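You operate a simulated robot arm through the tools that you are given. There is no shell and no other tool.

The job below is to be done with a simulated two-armed robot. You get a single attempt, and the scene is never put back.

Task
Wipe plate three and pack it between the orange and the purple foam.
Fine: plate on the orange foam, purple foam on top, sheet stop slid up to the orange foam; panel wiper back. What is to be rubbed or washed off counts as gone when no trace of it is left.

The check looks at the end state, three seconds after you hand in, the way a careful person would. Anything else that was tipped, shoved, dropped, spilled or broken makes it a failure. Flat cloth is picked up by pressing the open fingertips on it (5 to 10 N) and closing them slowly along it; thin cloth reads only 2 to 8 mm in the jaws.

Robot
Two 7-joint arms with fingered hands on one trunk that stands fixed in place. Base frame: the origin is at the foot of the trunk, x ahead of it, y to its left, z up; the work surface is at about z = 0.8. Readings come in m, degrees, newtons and seconds.
The left shoulder is at [0.05, 0.214, 0.869], the right one opposite. With the tool pointing down near the work surface each hand reaches from about 0.4 to 0.9 m from the base axis, measured 20 degrees to its own side. Payload 3 kg a hand.
Tool frame (each hand has its own): the origin (TCP) lies between the finger pads and is the grasp point; the fingertips stand 0.026 m ahead of it; z points along the fingers, y is the line along which they close. The gripper opens to 0.132 m; its body begins 0.073 m behind the TCP. The gripper is a hand of 3 fingers: y runs from the thumb to the fingers, the wrist lies at [0, 0, -0.229] in the tool frame, and closing takes about 1.5 s.
Orientation is that of the tool frame in the base frame, as a unit quaternion [x, y, z, w]. With the fingers straight down and closing along the base's y, the tool's x points along the base's -x, its y along +y and its z along -z.

Tools
- The arms move only by the tool servo_tool. It takes "left_moves", "right_moves" or both (then of equal length, played together; a hand with none holds still); each is a list of rows, each an object (a shift or turn left out is 0, a gripper value left out holds the last) with "rot": the turn, a rotation vector about the tool's x, y, z in units of 120 degrees (1.0 is 120 degrees), a list of three; "xyz": the shift along the tool's x, y, z in units of 250 mm (1.0 is 250 mm), a list of three. In form: [{"rot": [rx, ry, rz], "xyz": [dx, dy, dz]}, ...]. A call has 1 to 20 rows; each row is the pose to reach, as a shift and turn from the pose commanded when the call began, along the tool's axes at that moment. "left_jaw" and "right_jaw" are, for a hand that has rows, the gripper command, from -1 (fully open) to 1 (shut), values between in proportion, set as the call begins (left out, the last holds). A call with a number of a shift or a turn outside -1 to 1 is refused whole. A row lasts 0.2 s, in which the tool goes at most 0.05 m and 8.6 degrees; a call with a longer step from one row to the next is refused whole, and so is a gripper value outside its range. A pose out of reach is approached as far as the arm can. The call stops where the force on the tool passes 40 N (or 10 N more than at its start, if that is more) or the arm is blocked; 0.2 s more then pass. The fingers move at their own pace (about 0.072 m/s each) and stop on an object; they squeeze with about 30 N. The grip force told is the motor's: it shows also when the fingers shut on nothing. Time passes only in rows, and 0.2 s behind the last, so rows that repeat a pose let the fingers close. The reply holds the time, the measured pose of the TCP, the force on the tool along the base axes, the opening and the grip force, in the units named above and with some noise, with the torque about the TCP (base axes, N m) and any sound that the robot's microphone picked up.
- Cameras (640 x 400 px; columns grow to the right, rows downward): "scene" is now at [0.031, -0.001, 1.4981]; the picture's right is [0.00, -1.00, 0.00], its down [-0.67, -0.00, -0.75] and it looks along [0.75, 0.00, -0.67] (base axes); focal length 331 px, centre (320, 200). "left" rides on the left gripper at [-0.062, 0.003, -0.092] in its tool frame; the picture's right is [-0.05, -1.00, 0.00], its down [0.83, -0.04, -0.55] and it looks along [0.55, -0.03, 0.83] (tool axes); focal length 230 px, centre (320, 200). "right" rides on the right gripper at [0.061, 0.003, -0.092] in its tool frame; the picture's right is [-0.05, 1.00, 0.00], its down [-0.83, -0.04, -0.56] and it looks along [-0.55, -0.03, 0.83] (tool axes); focal length 230 px, centre (320, 200). There is no depth. A picture from a camera that has moved, and an enlarged one, comes with that camera's place and axes in the base frame and with its lens.
- camera(camera): a new picture of that camera. No time passes.
- move_fingers(finger1, finger2, thumb_bend, hand): sets how far each is bent, from 0 (flat) to 100 (curled in); at 30 the hand is open as for a grip, at 70 the pads meet at the TCP. One left out holds its place. A second passes; each finger stops where it meets its share of the squeeze, and holds until it gets a number again. A gripper value or a shape takes the hand back. It gives what a move gives, with no picture; readings hold the bend of each and the force on the fingers (four entries, about 0 where the hand has none), thumb and palm.
- hand_shape(shape, hand): the hand has 3 fingers and takes this shape, open, in about a second: jaw (thumb against the fingers, like two jaws); tri (thumb and two fingers); tip (a fingertip pinch); poke (one finger out to press); point (the index stretched); flat (the hand flat); cup (the hand cupped); fist (a fist). The gripper value then closes the fingers along that shape, each until it touches; the sizes above hold for jaw. It gives what a move gives, with no picture.
- head_to(pan, tilt): turns the head with the scene camera to pan (to the left, within 86 degrees either way) and tilt (down, from -29 to 69), counted from straight ahead of the robot. It gives what a move gives.
- inspect(camera, box): a new picture of the part [left, top, right, bottom] of that camera's present view, enlarged. No time passes.
- close_job(): hands the job in; it is judged then, once.

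Places have to be worked out from the pictures, the camera data and where the tool is seen. Open the grippers and draw the arms clear of the work before you hand the job in, unless the task says otherwise.

The tools are called by a JSON object that holds its "fn" and its "kwargs". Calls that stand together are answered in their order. servo_tool: Moves the arms, as the interface text tells. Its arguments: {"type":"object","properties":{"left_moves":{"type":"array","items":{"type":"object","properties":{"rot":{"type":"array","items":{"type":"number"}},"xyz":{"type":"array","items":{"type":"number"}}}}},"left_jaw":{"type":"number"},"right_moves":{"type":"array","items":{"type":"object","properties":{"rot":{"type":"array","items":{"type":"number"}},"xyz":{"type":"array","items":{"type":"number"}}}}},"right_jaw":{"type":"number"}},"required":[]} The other tools are called the same way: hand_shape (shape, hand) gives the hand a shape; move_fingers (finger1, finger2, thumb_bend, hand) moves the fingers one by one; head_to (pan, tilt) turns the head that bears the scene camera; camera (camera) takes a picture; inspect (camera, box) takes an enlarged picture of a part of a camera's view; close_job () hands the job in.

At the start:

```text
time_s: 0.0
left_eef_pos: [0.5717, 0.265, 1.1404]
left_tool_rot: [0.024, 1.0, 0.001, 0.0]
left_contact_force: [0.5, 0.8, 1.5]
left_torque: [0.02, 0.0, -0.01]
left_gripper_width: 0.132
left_gripper_force: 0.1
left_shape: jaw
left_bend: [30.0, 30.0, 30.0]
left_finger forces: [0.1, 0.0, 0.0, 0.0, 0.1, 0.0]
right_eef_pos: [0.5365, -0.3299, 1.0779]
right_tool_rot: [0.026, 1.0, 0.0, 0.0]
right_contact_force: [0.2, 0.9, 1.0]
right_torque: [0.0, -0.01, -0.02]
right_gripper_width: 0.1317
right_gripper_force: 0.1
right_shape: jaw
right_bend: [30.0, 30.0, 30.0]
right_finger forces: [0.0, 0.1, 0.1, 0.0, 0.0, 0.0]
head pan, tilt (commanded): [0.2, 41.7]
```

scene: 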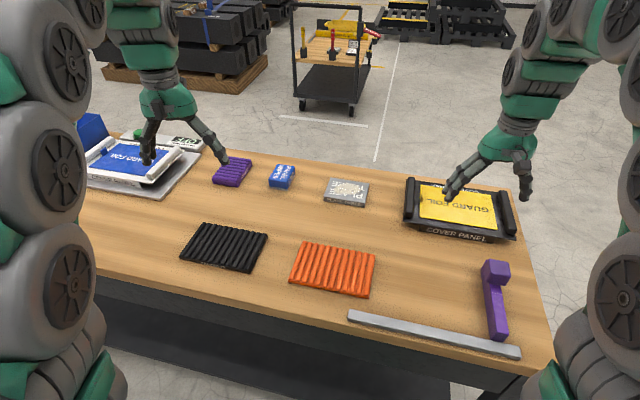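
right: 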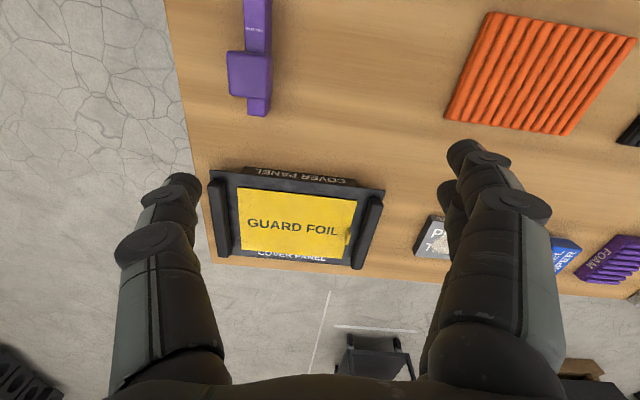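
left: 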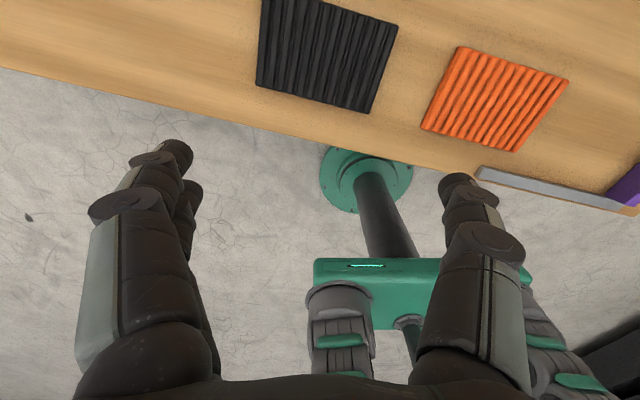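

I start by looking closely at the objects on the bench: plates, foams, the wiper and the stop.

{"fn": "inspect", "kwargs": {"camera": "scene", "box": [160, 130, 400, 280]}}

{"fn": "inspect", "kwargs": {"camera": "scene", "box": [60, 90, 260, 215]}}

{"fn": "inspect", "kwargs": {"camera": "scene", "box": [330, 150, 570, 300]}}

{"fn": "inspect", "kwargs": {"camera": "scene", "box": [320, 230, 560, 380]}}

```text
2.67 times, centred on (280, 205) of scene
camera zoom: at [0.031, -0.001, 1.4981], right [0.0, -1.0, 0.0], down [-0.67, 0.0, -0.75], along [0.75, 0.0, -0.67], focal length 884 px, centre (427, 187)
```

zoom: 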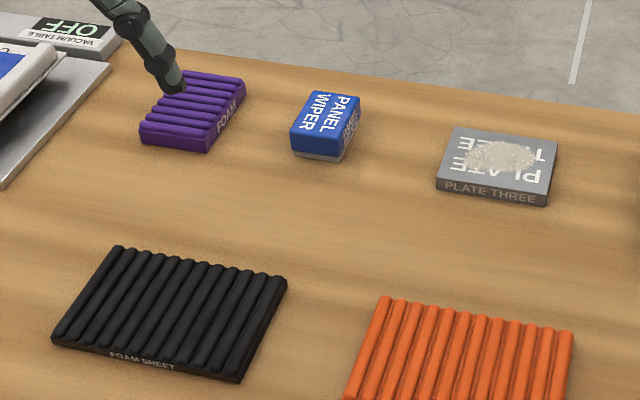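

```text
3.20 times, centred on (160, 152) of scene
camera zoom: at [0.031, -0.001, 1.4981], right [0.0, -1.0, 0.0], down [-0.67, 0.0, -0.75], along [0.75, 0.0, -0.67], focal length 1061 px, centre (832, 352)
```

zoom: 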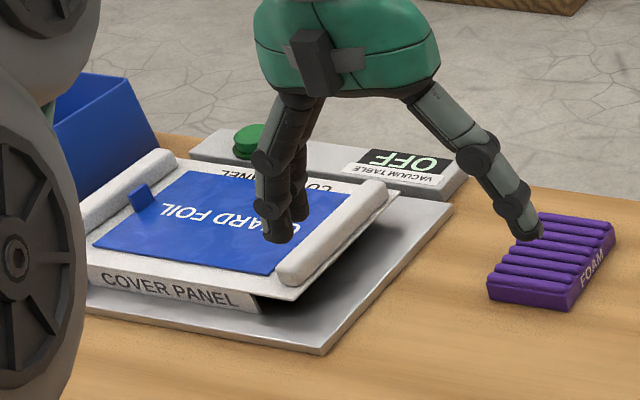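

```text
2.67 times, centred on (450, 225) of scene
camera zoom: at [0.031, -0.001, 1.4981], right [0.0, -1.0, 0.0], down [-0.67, 0.0, -0.75], along [0.75, 0.0, -0.67], focal length 884 px, centre (-27, 133)
```

zoom: 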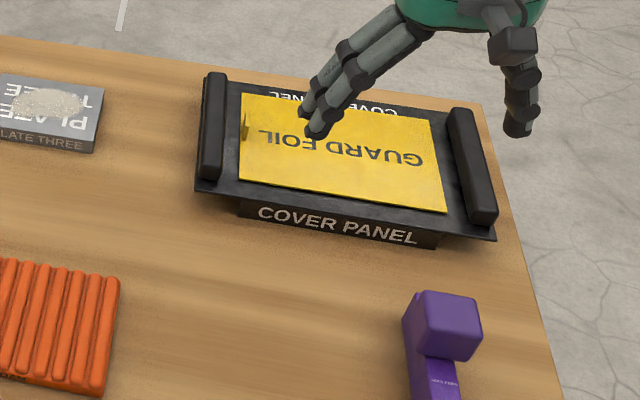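

```text
2.67 times, centred on (440, 305) of scene
camera zoom: at [0.031, -0.001, 1.4981], right [0.0, -1.0, 0.0], down [-0.67, 0.0, -0.75], along [0.75, 0.0, -0.67], focal length 884 px, centre (0, -80)
```

zoom: 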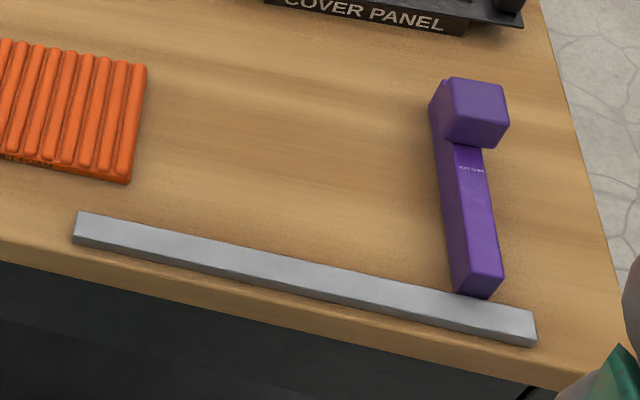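

I need to read the small label on the purple L-shaped part and check whether the grey bar is a rail.

{"fn": "inspect", "kwargs": {"camera": "scene", "box": [470, 250, 540, 350]}}

{"fn": "inspect", "kwargs": {"camera": "scene", "box": [310, 165, 390, 215]}}

{"fn": "inspect", "kwargs": {"camera": "scene", "box": [255, 150, 305, 200]}}

{"fn": "inspect", "kwargs": {"camera": "right", "box": [180, 0, 340, 120]}}

{"fn": "inspect", "kwargs": {"camera": "scene", "box": [340, 300, 530, 370]}}

```text
4.00 times, centred on (505, 300) of scene
camera zoom: at [0.031, -0.001, 1.4981], right [0.0, -1.0, 0.0], down [-0.67, 0.0, -0.75], along [0.75, 0.0, -0.67], focal length 1326 px, centre (-420, -200)
```

zoom: 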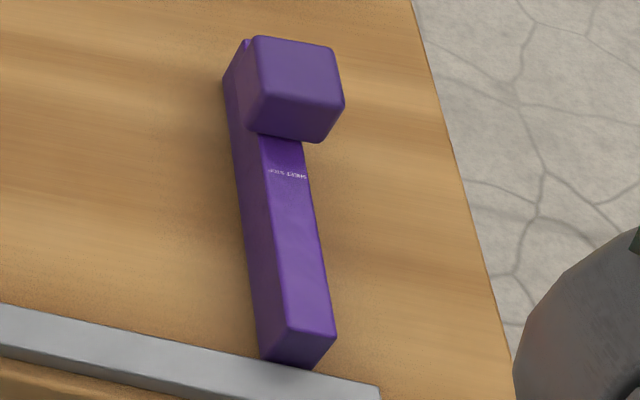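

```text
8.00 times, centred on (350, 190) of scene
camera zoom: at [0.031, -0.001, 1.4981], right [0.0, -1.0, 0.0], down [-0.67, 0.0, -0.75], along [0.75, 0.0, -0.67], focal length 2652 px, centre (80, 280)
```

zoom: 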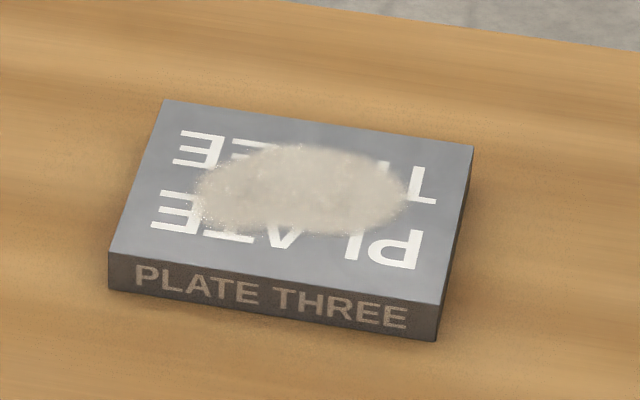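

```text
8.00 times, centred on (280, 175) of scene
camera zoom: at [0.031, -0.001, 1.4981], right [0.0, -1.0, 0.0], down [-0.67, 0.0, -0.75], along [0.75, 0.0, -0.67], focal length 2652 px, centre (640, 400)
```

zoom: 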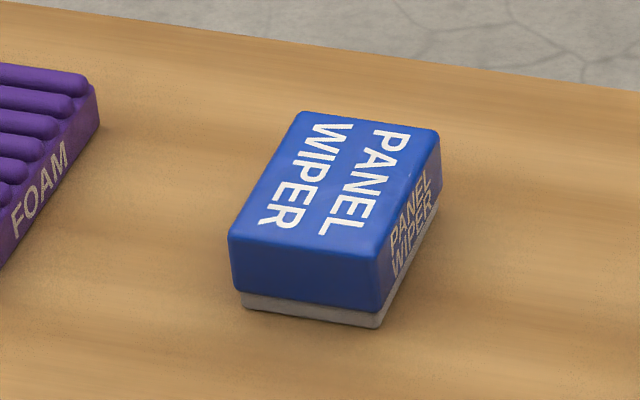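

```text
3.33 times, centred on (260, 60) of right
camera zoom: at [0.4767, -0.3216, 1.1708], right [0.1, 0.99, 0.0], down [0.83, -0.09, 0.56], along [0.55, -0.06, -0.83], focal length 767 px, centre (520, 667)
```

zoom: 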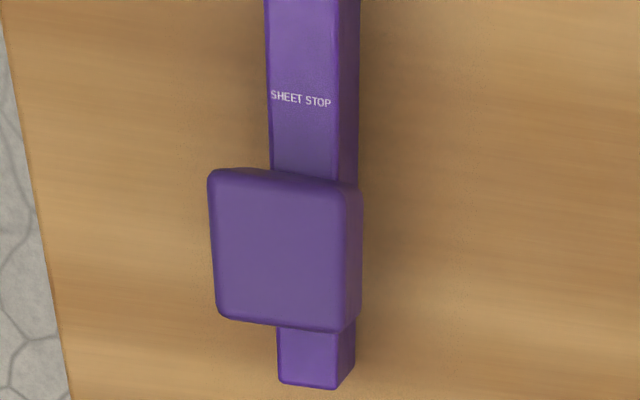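

```text
3.37 times, centred on (435, 335) of scene
camera zoom: at [0.031, -0.001, 1.4981], right [0.0, -1.0, 0.0], down [-0.67, 0.0, -0.75], along [0.75, 0.0, -0.67], focal length 1116 px, centre (-67, -255)
```

zoom: 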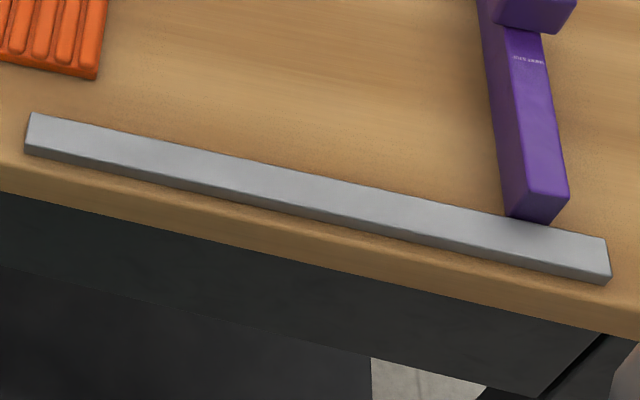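

The sheet stop is the purple bar with a knob block, standing square against the grey rail. I zoom in on the remaining parts to measure them.

{"fn": "inspect", "kwargs": {"camera": "scene", "box": [200, 145, 264, 195]}}

{"fn": "inspect", "kwargs": {"camera": "scene", "box": [280, 230, 392, 305]}}

{"fn": "inspect", "kwargs": {"camera": "scene", "box": [335, 300, 463, 380]}}

{"fn": "inspect", "kwargs": {"camera": "scene", "box": [450, 250, 578, 370]}}

{"fn": "inspect", "kwargs": {"camera": "scene", "box": [170, 210, 282, 285]}}

```text
8.00 times, centred on (232, 170) of scene
camera zoom: at [0.031, -0.001, 1.4981], right [0.0, -1.0, 0.0], down [-0.67, 0.0, -0.75], along [0.75, 0.0, -0.67], focal length 2652 px, centre (1024, 440)
```

zoom: 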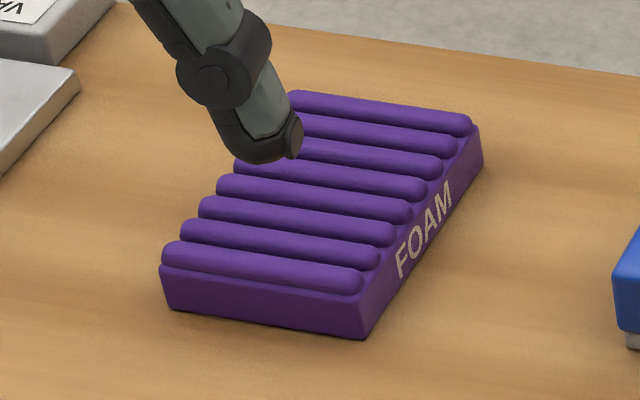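

```text
5.33 times, centred on (336, 268) of scene
camera zoom: at [0.031, -0.001, 1.4981], right [0.0, -1.0, 0.0], down [-0.67, 0.0, -0.75], along [0.75, 0.0, -0.67], focal length 1768 px, centre (235, -160)
```

zoom: 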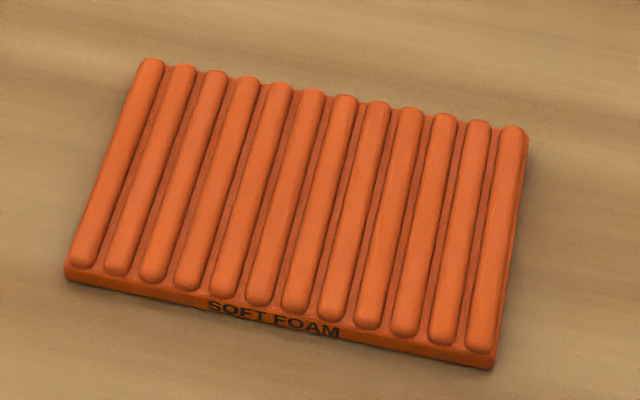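

```text
5.00 times, centred on (399, 340) of scene
camera zoom: at [0.031, -0.001, 1.4981], right [0.0, -1.0, 0.0], down [-0.67, 0.0, -0.75], along [0.75, 0.0, -0.67], focal length 1657 px, centre (-75, -500)
```

zoom: 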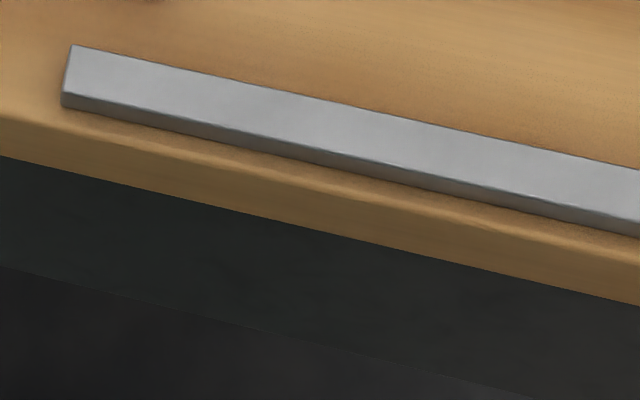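

```text
3.33 times, centred on (514, 310) of scene
camera zoom: at [0.031, -0.001, 1.4981], right [0.0, -1.0, 0.0], down [-0.67, 0.0, -0.75], along [0.75, 0.0, -0.67], focal length 1105 px, centre (-327, -167)
```

zoom: 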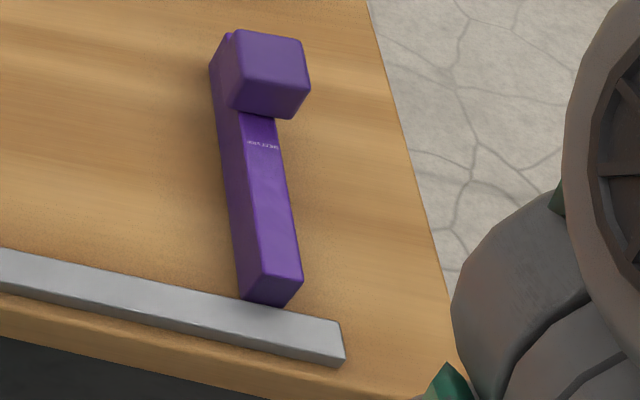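

```text
5.33 times, centred on (226, 248) of scene
camera zoom: at [0.031, -0.001, 1.4981], right [0.0, -1.0, 0.0], down [-0.67, 0.0, -0.75], along [0.75, 0.0, -0.67], focal length 1768 px, centre (821, -53)
```

zoom: 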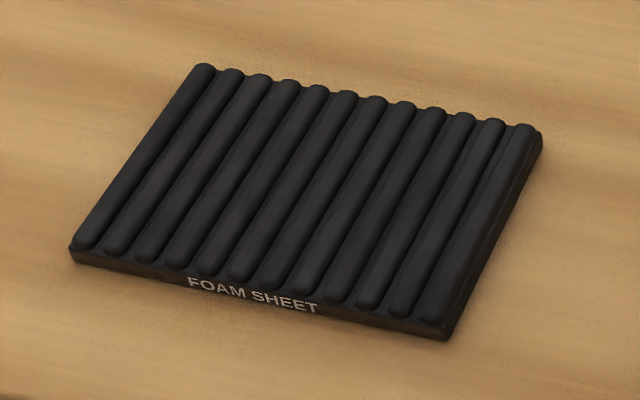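

Measurements so far: the bench is turned about −13.7°. Plate three is ~0.13×0.10×0.02 at (0.84, −0.087), the wiper at about (0.90, 0.124), the orange foam centre at about (0.545, −0.034), the purple foam at about (0.948, 0.30). First the left hand tilts 30° outward, turns to the bench's angle and heads to above the wiper.

{"fn": "servo_tool", "kwargs": {"left_jaw": -1, "left_moves": [{"rot": [0.003, -0.0312, 0.0111], "xyz": [-0.103, -0.0586, 0.05]}, {"rot": [0.006, -0.0623, 0.0222], "xyz": [-0.2059, -0.1172, 0.1]}, {"rot": [0.0089, -0.0935, 0.0333], "xyz": [-0.3089, -0.1758, 0.15]}, {"rot": [0.0119, -0.1246, 0.0444], "xyz": [-0.4118, -0.2344, 0.2]}, {"rot": [0.0149, -0.1558, 0.0555], "xyz": [-0.5148, -0.293, 0.25]}, {"rot": [0.0179, -0.1869, 0.0666], "xyz": [-0.6177, -0.3516, 0.3]}, {"rot": [0.0208, -0.2181, 0.0777], "xyz": [-0.7207, -0.4102, 0.35]}, {"rot": [0.0238, -0.2492, 0.0888], "xyz": [-0.8236, -0.4688, 0.4]}, {"rot": [0.0238, -0.2492, 0.0888], "xyz": [-0.8236, -0.4688, 0.4]}]}}

{"fn": "camera", "kwargs": {"camera": "scene"}}

{"fn": "camera", "kwargs": {"camera": "left"}}

```text
time_s: 2.0
left_eef_pos: [0.7726, 0.1378, 1.0396]
left_tool_rot: [0.117, 0.959, -0.031, 0.257]
left_contact_force: [0.5, -0.6, 0.1]
left_torque: [0.01, 0.0, -0.01]
left_gripper_width: 0.1319
left_gripper_force: 0.1
left_shape: jaw
left_bend: [30.0, 30.0, 30.0]
left_finger forces: [0.0, 0.1, 0.1, 0.0, 0.0, 0.1]
right_eef_pos: [0.5367, -0.3297, 1.0784]
right_tool_rot: [0.026, 1.0, 0.0, 0.0]
right_contact_force: [0.1, -0.4, 0.6]
right_torque: [0.01, -0.02, -0.02]
right_gripper_width: 0.132
right_gripper_force: 0.0
right_shape: jaw
right_bend: [30.0, 30.0, 30.0]
right_finger forces: [0.1, 0.0, 0.0, 0.1, 0.0, 0.1]
head pan, tilt (commanded): [0.2, 41.7]
```

```text
taken
camera scene: at [0.031, -0.001, 1.4981], right [0.0, -1.0, 0.0], down [-0.67, 0.0, -0.75], along [0.75, 0.0, -0.67], focal length 331 px, centre (320, 200)
```

scene: 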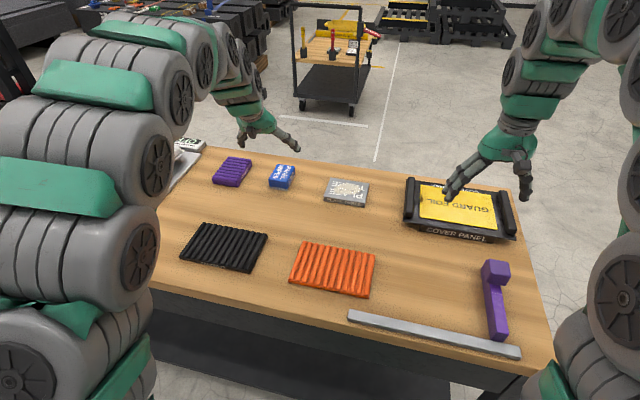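

```text
taken
camera left: at [0.7809, 0.1404, 1.1512], right [-0.2, -0.98, 0.02], down [-0.98, 0.2, 0.06], along [-0.07, -0.01, -1.0], focal length 230 px, centre (320, 200)
```

left: 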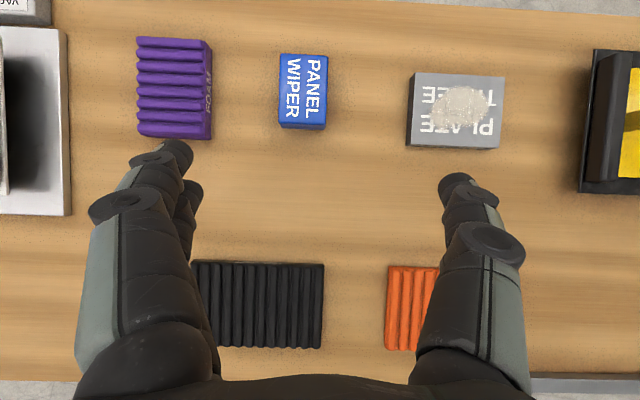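

The left wrist camera now looks straight down over the bench, ideal for measuring. I enlarge the wiper, plate and purple foam.

{"fn": "inspect", "kwargs": {"camera": "left", "box": [260, 40, 356, 140]}}

{"fn": "inspect", "kwargs": {"camera": "left", "box": [395, 60, 515, 160]}}

{"fn": "inspect", "kwargs": {"camera": "left", "box": [110, 20, 240, 150]}}

```text
4.00 times, centred on (308, 90) of left
camera zoom: at [0.7809, 0.1404, 1.1512], right [-0.2, -0.98, 0.02], down [-0.98, 0.2, 0.06], along [-0.07, -0.01, -1.0], focal length 920 px, centre (368, 640)
```

zoom: 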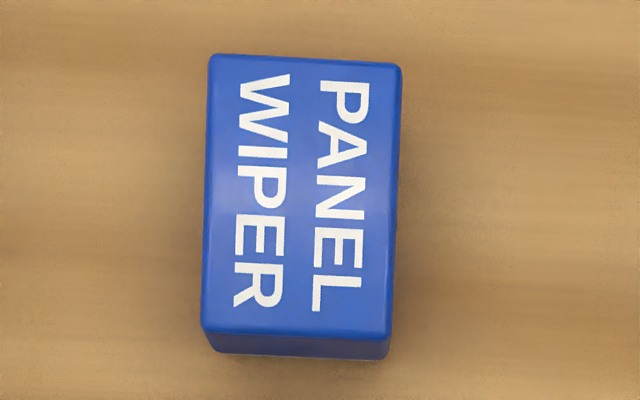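

```text
4.00 times, centred on (455, 110) of left
camera zoom: at [0.7809, 0.1404, 1.1512], right [-0.2, -0.98, 0.02], down [-0.98, 0.2, 0.06], along [-0.07, -0.01, -1.0], focal length 920 px, centre (-220, 560)
```

zoom: 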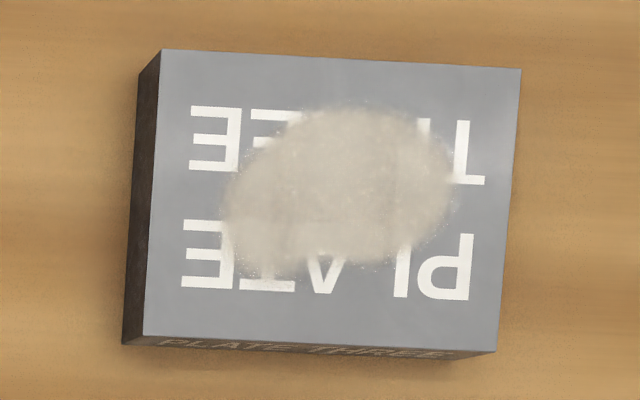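

```text
3.08 times, centred on (175, 85) of left
camera zoom: at [0.7809, 0.1404, 1.1512], right [-0.2, -0.98, 0.02], down [-0.98, 0.2, 0.06], along [-0.07, -0.01, -1.0], focal length 708 px, centre (766, 554)
```

zoom: 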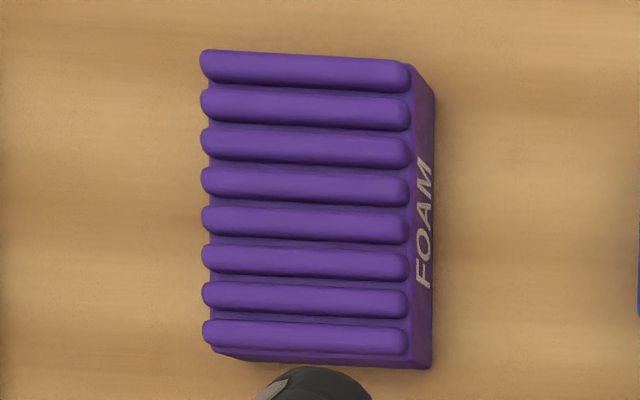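

Overhead measurement puts the wiper centre near (0.906, 0.127), yaw −14°, ~0.063 wide, top near z 0.84. I move down along the tool axis to a pre-grasp 8 cm short of it.

{"fn": "servo_tool", "kwargs": {"left_moves": [{"xyz": [-0.0074, 0.0139, 0.1081]}, {"xyz": [-0.0148, 0.0277, 0.2161]}, {"xyz": [-0.0222, 0.0416, 0.3242]}, {"xyz": [-0.0296, 0.0555, 0.4323]}, {"xyz": [-0.037, 0.0693, 0.5403]}, {"xyz": [-0.0444, 0.0832, 0.6484]}, {"xyz": [-0.0444, 0.0832, 0.6484]}]}}

{"fn": "camera", "kwargs": {"camera": "left"}}

{"fn": "inspect", "kwargs": {"camera": "scene", "box": [190, 90, 390, 215]}}

```text
time_s: 3.6
left_eef_pos: [0.8639, 0.1359, 0.9044]
left_tool_rot: [0.117, 0.959, -0.03, 0.256]
left_contact_force: [-0.3, 0.5, -0.3]
left_torque: [0.02, -0.03, 0.05]
left_gripper_width: 0.1319
left_gripper_force: 0.0
left_shape: jaw
left_bend: [30.0, 30.0, 30.0]
left_finger forces: [0.0, 0.0, 0.1, 0.1, 0.0, 0.0]
right_eef_pos: [0.537, -0.3317, 1.0771]
right_tool_rot: [0.027, 1.0, 0.0, 0.001]
right_contact_force: [0.5, -1.0, -0.7]
right_torque: [0.02, 0.03, -0.01]
right_gripper_width: 0.1318
right_gripper_force: 0.0
right_shape: jaw
right_bend: [30.0, 30.0, 30.0]
right_finger forces: [0.0, 0.0, 0.0, 0.1, 0.0, 0.1]
head pan, tilt (commanded): [0.2, 41.7]
```

```text
taken
camera left: at [0.8712, 0.1386, 1.0165], right [-0.2, -0.98, 0.02], down [-0.98, 0.2, 0.06], along [-0.07, -0.01, -1.0], focal length 230 px, centre (320, 200)
```

left: 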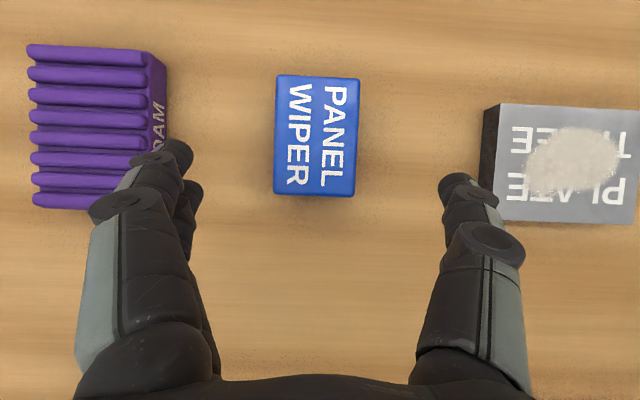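

```text
3.20 times, centred on (290, 152) of scene
camera zoom: at [0.031, -0.001, 1.4981], right [0.0, -1.0, 0.0], down [-0.67, 0.0, -0.75], along [0.75, 0.0, -0.67], focal length 1061 px, centre (416, 352)
```

zoom: 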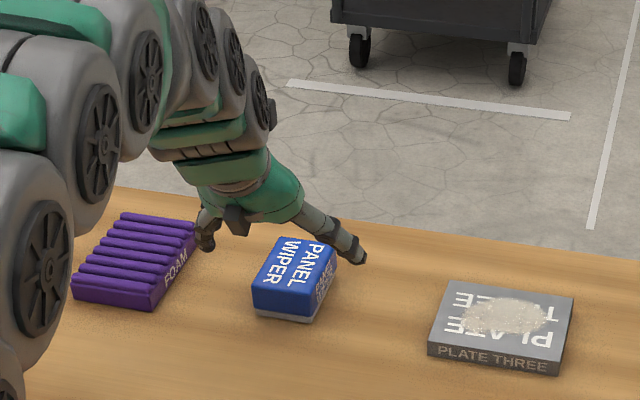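

The wiper check from this closer view gives (0.907, 0.129), agreeing well. I descend the last 8 cm so the pads are at z≈0.836 around the blue body.

{"fn": "servo_tool", "kwargs": {"left_moves": [{"xyz": [-0.0005, 0.0022, 0.0804]}, {"xyz": [-0.001, 0.0044, 0.1608]}, {"xyz": [-0.0015, 0.0066, 0.2412]}, {"xyz": [-0.002, 0.0088, 0.3216]}, {"xyz": [-0.002, 0.0088, 0.3216]}]}}

{"fn": "camera", "kwargs": {"camera": "left"}}

{"fn": "inspect", "kwargs": {"camera": "scene", "box": [220, 120, 340, 215]}}

```text
time_s: 4.8
left_eef_pos: [0.9044, 0.1291, 0.8354]
left_tool_rot: [0.116, 0.959, -0.031, 0.257]
left_contact_force: [-0.3, -0.2, 0.2]
left_torque: [0.01, 0.0, 0.01]
left_gripper_width: 0.1319
left_gripper_force: 0.1
left_shape: jaw
left_bend: [30.0, 30.0, 30.0]
left_finger forces: [0.0, 0.0, 0.0, 0.0, 0.1, 0.0]
right_eef_pos: [0.5377, -0.3298, 1.0787]
right_tool_rot: [0.026, 1.0, 0.0, 0.0]
right_contact_force: [0.4, -0.2, 0.1]
right_torque: [0.03, 0.0, 0.04]
right_gripper_width: 0.1318
right_gripper_force: 0.1
right_shape: jaw
right_bend: [30.0, 30.0, 30.0]
right_finger forces: [0.0, 0.0, 0.0, 0.0, 0.0, 0.0]
head pan, tilt (commanded): [0.2, 41.7]
```

```text
taken
camera left: at [0.9126, 0.1311, 0.9469], right [-0.2, -0.98, 0.02], down [-0.98, 0.2, 0.07], along [-0.07, -0.01, -1.0], focal length 230 px, centre (320, 200)
```

left: 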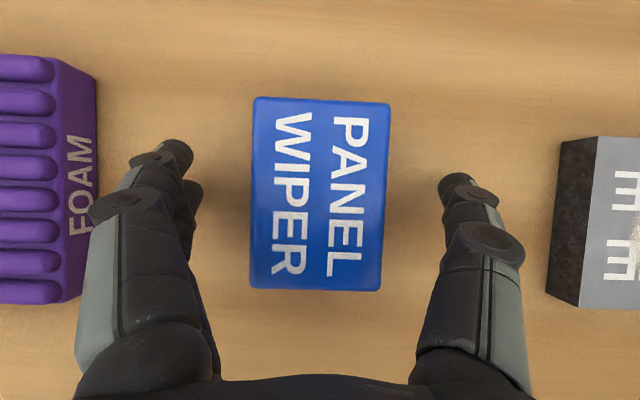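

```text
4.21 times, centred on (280, 168) of scene
camera zoom: at [0.031, -0.001, 1.4981], right [0.0, -1.0, 0.0], down [-0.67, 0.0, -0.75], along [0.75, 0.0, -0.67], focal length 1396 px, centre (488, 337)
```

zoom: 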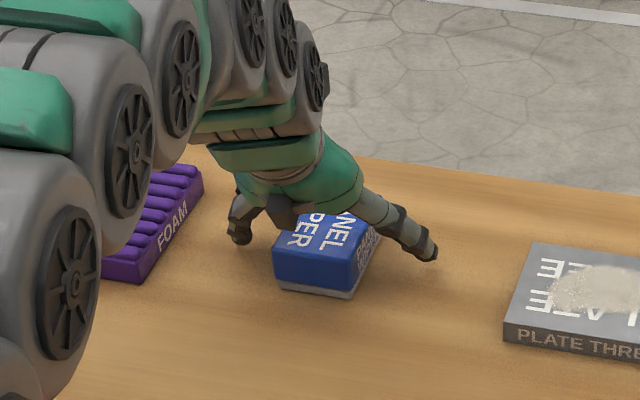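

The wiper sits squarely between the fingers with no contact; this view is also my reference for putting it back. Closing the grip now.

{"fn": "servo_tool", "kwargs": {"left_jaw": 1, "left_moves": [{"xyz": [0, 0, 0]}, {"xyz": [0, 0, 0]}, {"xyz": [0, 0, 0]}, {"xyz": [0, 0, 0]}, {"xyz": [0, 0, 0]}, {"xyz": [0, 0, 0]}, {"xyz": [0, 0, 0]}, {"xyz": [0, 0, 0]}]}}

{"fn": "camera", "kwargs": {"camera": "left"}}

```text
time_s: 6.6
left_eef_pos: [0.9044, 0.1295, 0.8356]
left_tool_rot: [0.117, 0.959, -0.031, 0.256]
left_contact_force: [0.2, -0.3, 0.2]
left_torque: [-0.02, 0.02, 0.0]
left_gripper_width: 0.0575
left_gripper_force: 29.7
left_shape: jaw
left_bend: [73.0, 73.0, 70.0]
left_finger forces: [13.6, 13.6, 0.1, 0.0, 27.4, 0.0]
right_eef_pos: [0.5374, -0.3305, 1.0782]
right_tool_rot: [0.027, 1.0, 0.0, 0.0]
right_contact_force: [-0.2, 0.0, -1.0]
right_torque: [0.01, 0.0, -0.03]
right_gripper_width: 0.1321
right_gripper_force: 0.0
right_shape: jaw
right_bend: [30.0, 30.0, 30.0]
right_finger forces: [0.0, 0.0, 0.0, 0.0, 0.0, 0.0]
head pan, tilt (commanded): [0.2, 41.7]
```

```text
taken
camera left: at [0.9125, 0.1312, 0.947], right [-0.2, -0.98, 0.02], down [-0.98, 0.2, 0.07], along [-0.07, -0.01, -1.0], focal length 230 px, centre (320, 200)
```

left: 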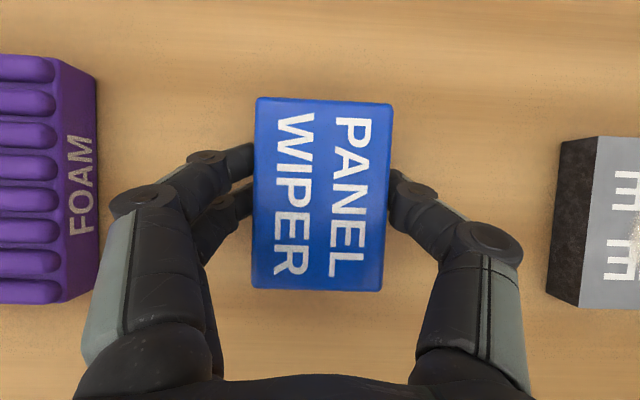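

Wiper is held (29.7 N, width 0.0575). I lift it 8 cm and carry it over plate three, whose centre I measure at about (0.843, −0.085).

{"fn": "servo_tool", "kwargs": {"left_moves": [{"xyz": [-0.0533, 0.0001, -0.0925]}, {"xyz": [-0.1067, 0.0002, -0.1849]}, {"xyz": [-0.16, 0.0003, -0.2774]}, {"xyz": [-0.1562, -0.1268, -0.2797]}, {"xyz": [-0.1523, -0.2539, -0.282]}, {"xyz": [-0.1485, -0.381, -0.2843]}, {"xyz": [-0.1447, -0.508, -0.2865]}, {"xyz": [-0.1409, -0.6351, -0.2888]}, {"xyz": [-0.137, -0.7622, -0.2911]}, {"xyz": [-0.1332, -0.8893, -0.2934]}, {"xyz": [-0.1332, -0.8893, -0.2934]}]}}

{"fn": "camera", "kwargs": {"camera": "left"}}

{"fn": "camera", "kwargs": {"camera": "scene"}}

```text
time_s: 9.0
left_eef_pos: [0.8449, -0.0849, 0.915]
left_tool_rot: [0.117, 0.959, -0.031, 0.256]
left_contact_force: [-0.5, 0.7, -0.6]
left_torque: [0.0, -0.01, 0.0]
left_gripper_width: 0.0574
left_gripper_force: 29.9
left_shape: jaw
left_bend: [73.0, 73.0, 70.0]
left_finger forces: [13.7, 13.6, 0.0, 0.0, 27.3, 0.0]
right_eef_pos: [0.5377, -0.3294, 1.0777]
right_tool_rot: [0.026, 1.0, 0.0, 0.0]
right_contact_force: [-0.8, 0.2, 0.0]
right_torque: [-0.04, -0.01, -0.01]
right_gripper_width: 0.1319
right_gripper_force: 0.1
right_shape: jaw
right_bend: [30.0, 30.0, 30.0]
right_finger forces: [0.0, 0.0, 0.0, 0.0, 0.0, 0.0]
head pan, tilt (commanded): [0.2, 41.7]
```

```text
taken
camera left: at [0.8523, -0.0827, 1.0276], right [-0.2, -0.98, 0.02], down [-0.98, 0.2, 0.07], along [-0.07, -0.01, -1.0], focal length 230 px, centre (320, 200)
```

left: 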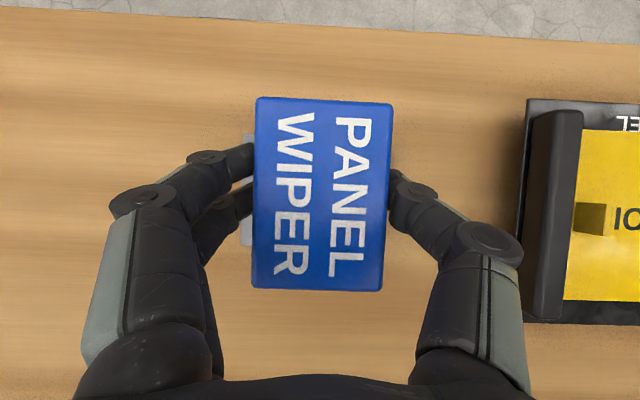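

```text
taken
camera scene: at [0.031, -0.001, 1.4981], right [0.0, -1.0, 0.0], down [-0.67, 0.0, -0.75], along [0.75, 0.0, -0.67], focal length 331 px, centre (320, 200)
```

scene: 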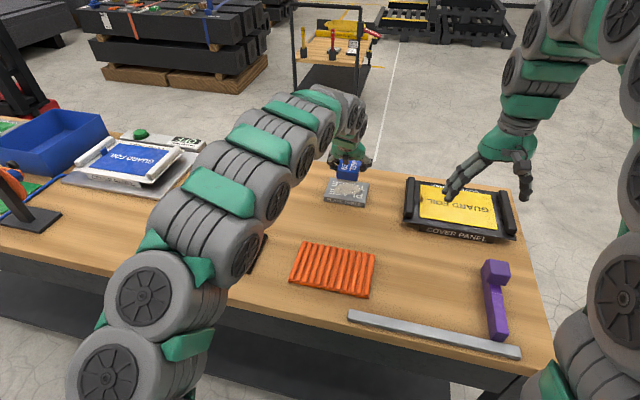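

Wiper is above the plate. I check that the left forearm stays clear of the black foam sheet before going lower.

{"fn": "inspect", "kwargs": {"camera": "scene", "box": [130, 160, 330, 300]}}

{"fn": "camera", "kwargs": {"camera": "right"}}

{"fn": "inspect", "kwargs": {"camera": "scene", "box": [300, 140, 400, 220]}}

```text
2.86 times, centred on (230, 230) of scene
camera zoom: at [0.031, -0.001, 1.4981], right [0.0, -1.0, 0.0], down [-0.67, 0.0, -0.75], along [0.75, 0.0, -0.67], focal length 947 px, centre (577, 114)
```

zoom: 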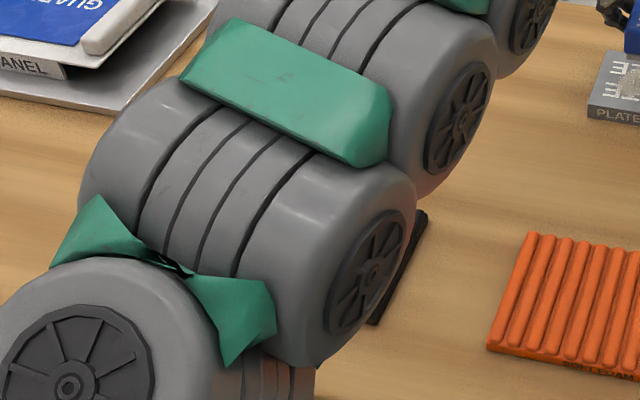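

```text
taken
camera right: at [0.4767, -0.3216, 1.1707], right [0.1, 0.99, 0.0], down [0.83, -0.09, 0.56], along [0.55, -0.06, -0.83], focal length 230 px, centre (320, 200)
```

right: 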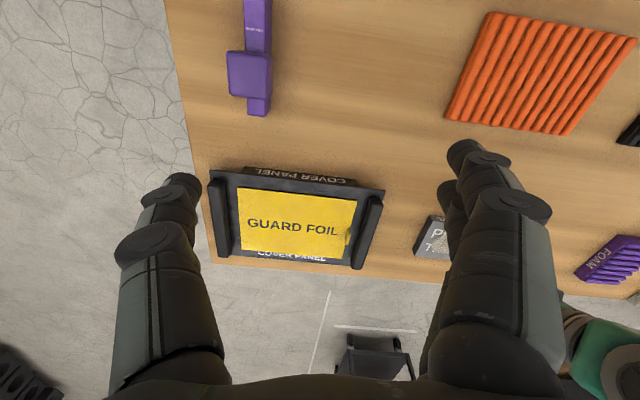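

```text
5.00 times, centred on (350, 180) of scene
camera zoom: at [0.031, -0.001, 1.4981], right [0.0, -1.0, 0.0], down [-0.67, 0.0, -0.75], along [0.75, 0.0, -0.67], focal length 1657 px, centre (170, 300)
```

zoom: 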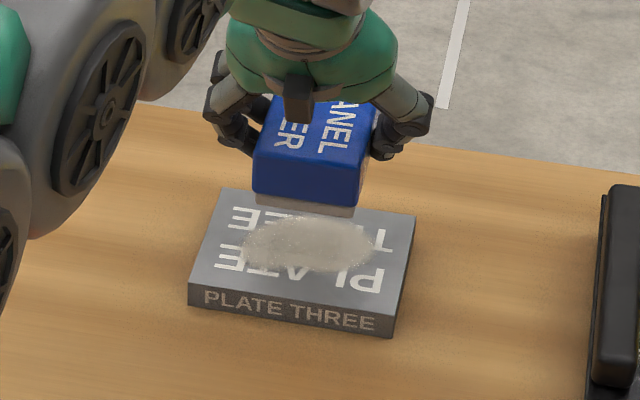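

Clear all around. I lower the wiper to just above the plate surface (pad should meet the plate at TCP z≈0.8555).

{"fn": "servo_tool", "kwargs": {"left_moves": [{"xyz": [0.04, 0, 0.0693]}, {"xyz": [0.08, 0, 0.1387]}, {"xyz": [0.108, 0, 0.1872]}, {"xyz": [0.114, 0, 0.1976]}, {"xyz": [0.118, 0, 0.2045]}, {"xyz": [0.118, 0, 0.2045]}]}}

{"fn": "inspect", "kwargs": {"camera": "scene", "box": [300, 140, 400, 220]}}

{"fn": "camera", "kwargs": {"camera": "left"}}

```text
time_s: 10.4
left_eef_pos: [0.8446, -0.0857, 0.8576]
left_tool_rot: [0.116, 0.959, -0.03, 0.257]
left_contact_force: [-0.4, 0.0, -1.3]
left_torque: [0.04, -0.01, 0.0]
left_gripper_width: 0.0574
left_gripper_force: 29.8
left_shape: jaw
left_bend: [73.0, 73.0, 70.0]
left_finger forces: [13.8, 13.6, 0.1, 0.0, 27.4, 0.0]
right_eef_pos: [0.5362, -0.3305, 1.0779]
right_tool_rot: [0.026, 1.0, 0.0, 0.0]
right_contact_force: [-0.2, -0.4, -1.3]
right_torque: [-0.01, -0.03, 0.0]
right_gripper_width: 0.1317
right_gripper_force: 0.1
right_shape: jaw
right_bend: [30.0, 30.0, 30.0]
right_finger forces: [0.0, 0.1, 0.0, 0.0, 0.0, 0.1]
head pan, tilt (commanded): [0.2, 41.7]
```

```text
5.00 times, centred on (350, 180) of scene
camera zoom: at [0.031, -0.001, 1.4981], right [0.0, -1.0, 0.0], down [-0.67, 0.0, -0.75], along [0.75, 0.0, -0.67], focal length 1657 px, centre (170, 300)
```

zoom: 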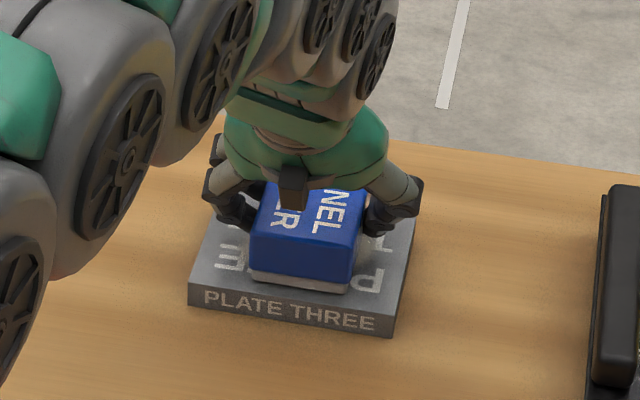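

```text
taken
camera left: at [0.8515, -0.0829, 0.9682], right [-0.2, -0.98, 0.02], down [-0.98, 0.2, 0.07], along [-0.07, -0.01, -1.0], focal length 230 px, centre (320, 200)
```

left: 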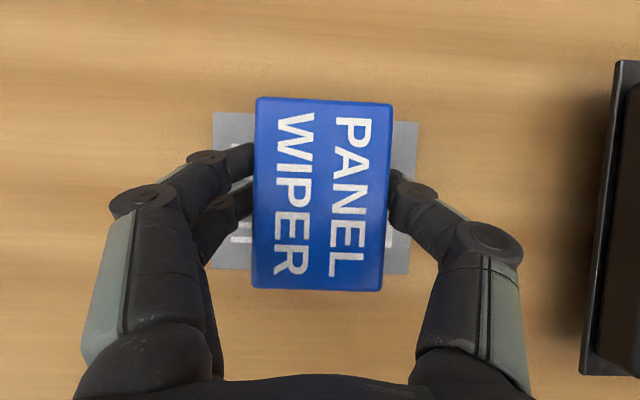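

Pad is centred over the plate, not yet pressing. I go down a few millimetres in small steps to find contact force.

{"fn": "servo_tool", "kwargs": {"left_moves": [{"xyz": [0.002, 0, 0.0035]}, {"xyz": [0.004, 0, 0.0069]}, {"xyz": [0.006, 0, 0.0104]}, {"xyz": [0.006, 0, 0.0104]}]}}

```text
time_s: 11.4
left_eef_pos: [0.8447, -0.0853, 0.856]
left_tool_rot: [0.117, 0.959, -0.031, 0.258]
left_contact_force: [0.3, 1.0, 9.2]
left_torque: [-0.04, -0.1, 0.01]
left_gripper_width: 0.0572
left_gripper_force: 30.1
left_shape: jaw
left_bend: [73.0, 73.0, 70.0]
left_finger forces: [14.6, 14.6, 0.1, 0.1, 28.8, 0.0]
right_eef_pos: [0.5353, -0.331, 1.0777]
right_tool_rot: [0.026, 1.0, 0.0, -0.001]
right_contact_force: [0.9, 1.2, 0.2]
right_torque: [-0.02, -0.01, 0.0]
right_gripper_width: 0.1318
right_gripper_force: 0.0
right_shape: jaw
right_bend: [30.0, 30.0, 30.0]
right_finger forces: [0.0, 0.0, 0.1, 0.0, 0.1, 0.1]
head pan, tilt (commanded): [0.2, 41.7]
```

Contact at 9 N, a good rubbing force. I rub along the plate's long axis ±35 mm, two cycles.

{"fn": "servo_tool", "kwargs": {"left_moves": [{"xyz": [0, 0.05, 0]}, {"xyz": [0, 0.1, 0]}, {"xyz": [0, 0.14, 0]}, {"xyz": [0, 0.1, 0]}, {"xyz": [0, 0.05, 0]}, {"xyz": [0, 0, 0]}, {"xyz": [0, -0.05, 0]}, {"xyz": [0, -0.1, 0]}, {"xyz": [0, -0.14, 0]}, {"xyz": [0, -0.1, 0]}, {"xyz": [0, -0.05, 0]}, {"xyz": [0, 0, 0]}, {"xyz": [0, 0.07, 0]}, {"xyz": [0, 0.14, 0]}, {"xyz": [0, 0.07, 0]}, {"xyz": [0, 0, 0]}, {"xyz": [0, -0.07, 0]}, {"xyz": [0, -0.14, 0]}, {"xyz": [0, -0.07, 0]}, {"xyz": [0, 0, 0]}]}}

{"fn": "inspect", "kwargs": {"camera": "scene", "box": [300, 140, 400, 220]}}

{"fn": "camera", "kwargs": {"camera": "left"}}

```text
time_s: 15.6
left_eef_pos: [0.8435, -0.0847, 0.8537]
left_tool_rot: [0.117, 0.959, -0.031, 0.257]
left_contact_force: [0.4, -2.6, 11.0]
left_torque: [-0.05, -0.08, -0.05]
left_gripper_width: 0.0578
left_gripper_force: 29.6
left_shape: jaw
left_bend: [74.0, 74.0, 70.0]
left_finger forces: [14.3, 14.4, 0.0, 0.0, 32.9, 0.0]
right_eef_pos: [0.5374, -0.3305, 1.0777]
right_tool_rot: [0.026, 1.0, 0.001, 0.001]
right_contact_force: [0.1, -0.1, 0.1]
right_torque: [0.01, 0.01, -0.01]
right_gripper_width: 0.1321
right_gripper_force: 0.2
right_shape: jaw
right_bend: [30.0, 30.0, 30.0]
right_finger forces: [0.0, 0.0, 0.0, 0.1, 0.0, 0.1]
head pan, tilt (commanded): [0.2, 41.7]
```

```text
5.00 times, centred on (350, 180) of scene
camera zoom: at [0.0308, -0.001, 1.4981], right [0.0, -1.0, 0.0], down [-0.67, 0.0, -0.75], along [0.75, 0.0, -0.67], focal length 1657 px, centre (170, 300)
```

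zoom: 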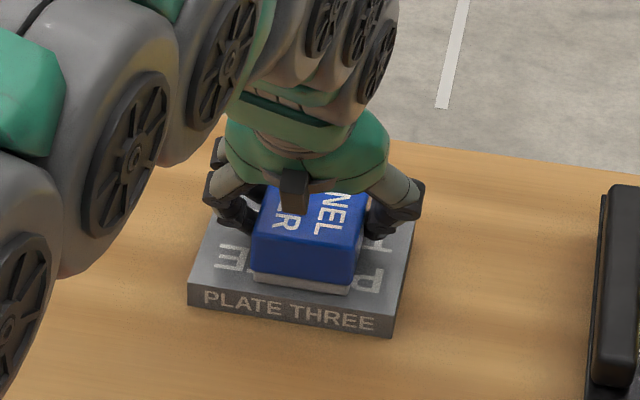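

```text
taken
camera left: at [0.8518, -0.0839, 0.9654], right [-0.2, -0.98, 0.03], down [-0.98, 0.2, 0.06], along [-0.07, -0.01, -1.0], focal length 230 px, centre (320, 200)
```

left: 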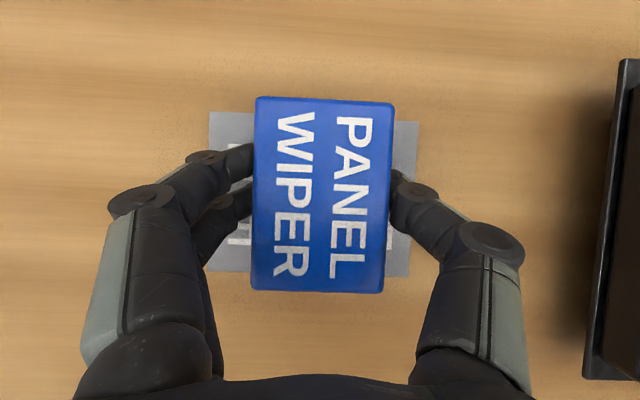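

Plate is staying put under the rubbing. I add passes shifted ±10 mm across so the whole surface is covered.

{"fn": "servo_tool", "kwargs": {"left_moves": [{"xyz": [-0.0347, 0, 0.02]}, {"xyz": [-0.0347, 0.07, 0.02]}, {"xyz": [-0.0347, 0.14, 0.02]}, {"xyz": [-0.0347, 0.07, 0.02]}, {"xyz": [-0.0347, 0, 0.02]}, {"xyz": [-0.0347, -0.07, 0.02]}, {"xyz": [-0.0347, -0.14, 0.02]}, {"xyz": [-0.0347, -0.07, 0.02]}, {"xyz": [-0.0347, 0, 0.02]}, {"xyz": [0, 0, 0]}, {"xyz": [0.0347, 0, -0.02]}, {"xyz": [0.0347, 0.07, -0.02]}, {"xyz": [0.0347, 0.14, -0.02]}, {"xyz": [0.0347, 0.07, -0.02]}, {"xyz": [0.0347, 0, -0.02]}, {"xyz": [0.0347, -0.07, -0.02]}, {"xyz": [0.0347, -0.14, -0.02]}, {"xyz": [0.0347, -0.07, -0.02]}, {"xyz": [0.0347, 0, -0.02]}, {"xyz": [0, 0, 0]}]}}

```text
time_s: 19.8
left_eef_pos: [0.8435, -0.0846, 0.8528]
left_tool_rot: [0.117, 0.959, -0.03, 0.258]
left_contact_force: [-4.8, 1.7, 17.5]
left_torque: [-0.03, -0.08, 0.01]
left_gripper_width: 0.058
left_gripper_force: 30.2
left_shape: jaw
left_bend: [74.0, 74.0, 71.0]
left_finger forces: [15.9, 15.9, 0.0, 0.1, 31.5, 0.1]
right_eef_pos: [0.5373, -0.3289, 1.0779]
right_tool_rot: [0.026, 1.0, 0.0, 0.001]
right_contact_force: [-0.4, 0.1, -0.5]
right_torque: [0.02, -0.03, -0.01]
right_gripper_width: 0.1319
right_gripper_force: 0.0
right_shape: jaw
right_bend: [30.0, 30.0, 30.0]
right_finger forces: [0.0, 0.0, 0.0, 0.1, 0.1, 0.0]
head pan, tilt (commanded): [0.2, 41.7]
```

Now lift and move aside to look at the plate.

{"fn": "servo_tool", "kwargs": {"left_moves": [{"xyz": [-0.04, 0, -0.0693]}, {"xyz": [-0.08, 0, -0.1387]}, {"xyz": [-0.12, 0, -0.208]}, {"xyz": [-0.12, 0.12, -0.208]}, {"xyz": [-0.12, 0.24, -0.208]}, {"xyz": [-0.12, 0.36, -0.208]}, {"xyz": [-0.12, 0.48, -0.208]}, {"xyz": [-0.12, 0.48, -0.208]}]}}

{"fn": "inspect", "kwargs": {"camera": "scene", "box": [310, 165, 390, 215]}}

{"fn": "camera", "kwargs": {"camera": "left"}}

```text
time_s: 21.6
left_eef_pos: [0.8725, 0.0319, 0.9127]
left_tool_rot: [0.117, 0.959, -0.031, 0.257]
left_contact_force: [0.3, 0.4, -1.4]
left_torque: [0.04, 0.02, 0.0]
left_gripper_width: 0.0581
left_gripper_force: 29.8
left_shape: jaw
left_bend: [74.0, 74.0, 70.0]
left_finger forces: [14.8, 14.8, 0.0, 0.0, 29.7, 0.1]
right_eef_pos: [0.5368, -0.3299, 1.0781]
right_tool_rot: [0.026, 1.0, 0.0, 0.0]
right_contact_force: [-0.9, -0.3, 0.7]
right_torque: [-0.02, 0.0, 0.0]
right_gripper_width: 0.1319
right_gripper_force: 0.1
right_shape: jaw
right_bend: [30.0, 30.0, 30.0]
right_finger forces: [0.0, 0.0, 0.0, 0.0, 0.0, 0.0]
head pan, tilt (commanded): [0.2, 41.7]
```

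```text
8.00 times, centred on (350, 190) of scene
camera zoom: at [0.031, -0.001, 1.4981], right [0.0, -1.0, 0.0], down [-0.67, 0.0, -0.75], along [0.75, 0.0, -0.67], focal length 2652 px, centre (80, 280)
```

zoom: 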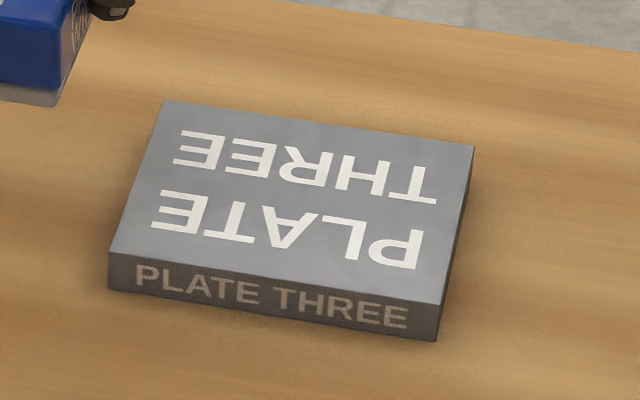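

```text
taken
camera left: at [0.8798, 0.0345, 1.0241], right [-0.2, -0.98, 0.02], down [-0.98, 0.2, 0.07], along [-0.07, -0.01, -1.0], focal length 230 px, centre (320, 200)
```

left: 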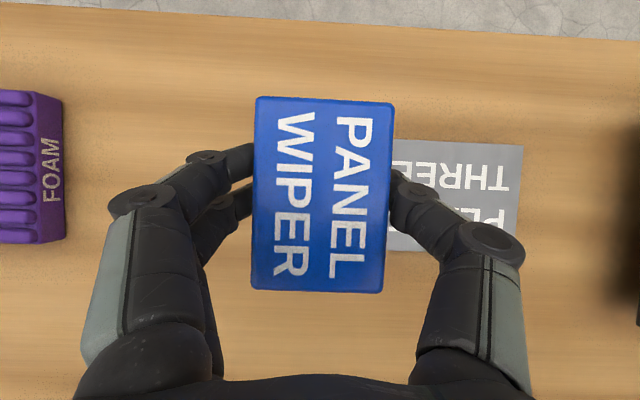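

The scene view shows the plate clean. Now I carry the wiper back to 5 cm above its original spot.

{"fn": "servo_tool", "kwargs": {"left_moves": [{"xyz": [0.0073, 0.1024, 0.0283]}, {"xyz": [0.0146, 0.2048, 0.0566]}, {"xyz": [0.0219, 0.3071, 0.0848]}, {"xyz": [0.0292, 0.4095, 0.1131]}, {"xyz": [0.0292, 0.4095, 0.1131]}, {"xyz": [0.0692, 0.4095, 0.1825]}, {"xyz": [0.0992, 0.4094, 0.2345]}, {"xyz": [0.1192, 0.4093, 0.2692]}, {"xyz": [0.1192, 0.4093, 0.2692]}]}}

{"fn": "camera", "kwargs": {"camera": "left"}}

{"fn": "inspect", "kwargs": {"camera": "scene", "box": [220, 120, 340, 215]}}

```text
time_s: 23.6
left_eef_pos: [0.9025, 0.1281, 0.8398]
left_tool_rot: [0.118, 0.958, -0.031, 0.258]
left_contact_force: [-0.5, -0.5, -0.8]
left_torque: [0.0, -0.01, -0.02]
left_gripper_width: 0.0578
left_gripper_force: 29.6
left_shape: jaw
left_bend: [74.0, 74.0, 70.0]
left_finger forces: [14.9, 14.8, 0.0, 0.0, 29.8, 0.1]
right_eef_pos: [0.5367, -0.3293, 1.0784]
right_tool_rot: [0.026, 1.0, 0.0, 0.0]
right_contact_force: [-0.8, -0.2, 0.5]
right_torque: [0.02, -0.03, -0.01]
right_gripper_width: 0.1323
right_gripper_force: 0.0
right_shape: jaw
right_bend: [30.0, 30.0, 30.0]
right_finger forces: [0.0, 0.1, 0.1, 0.1, 0.1, 0.1]
head pan, tilt (commanded): [0.2, 41.7]
```

```text
taken
camera left: at [0.9114, 0.1308, 0.9525], right [-0.2, -0.98, 0.02], down [-0.98, 0.2, 0.06], along [-0.07, -0.01, -1.0], focal length 230 px, centre (320, 200)
```

left: 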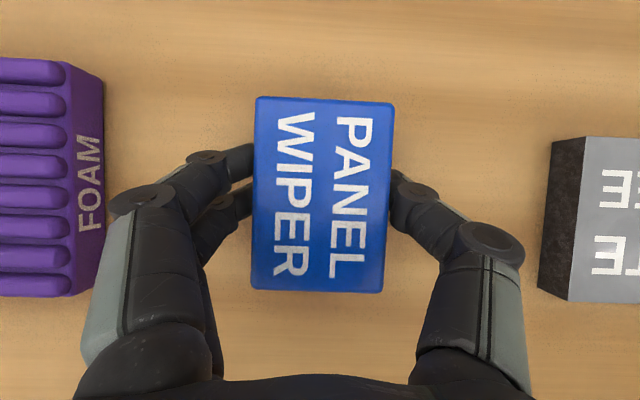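

```text
4.21 times, centred on (280, 168) of scene
camera zoom: at [0.031, -0.001, 1.4981], right [0.0, -1.0, 0.0], down [-0.67, 0.0, -0.75], along [0.75, 0.0, -0.67], focal length 1396 px, centre (488, 337)
```

zoom: 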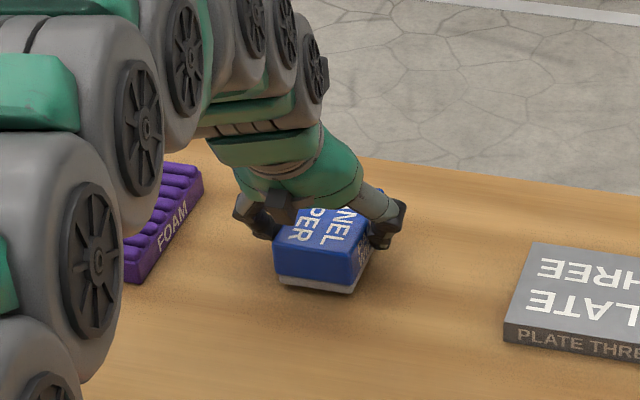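

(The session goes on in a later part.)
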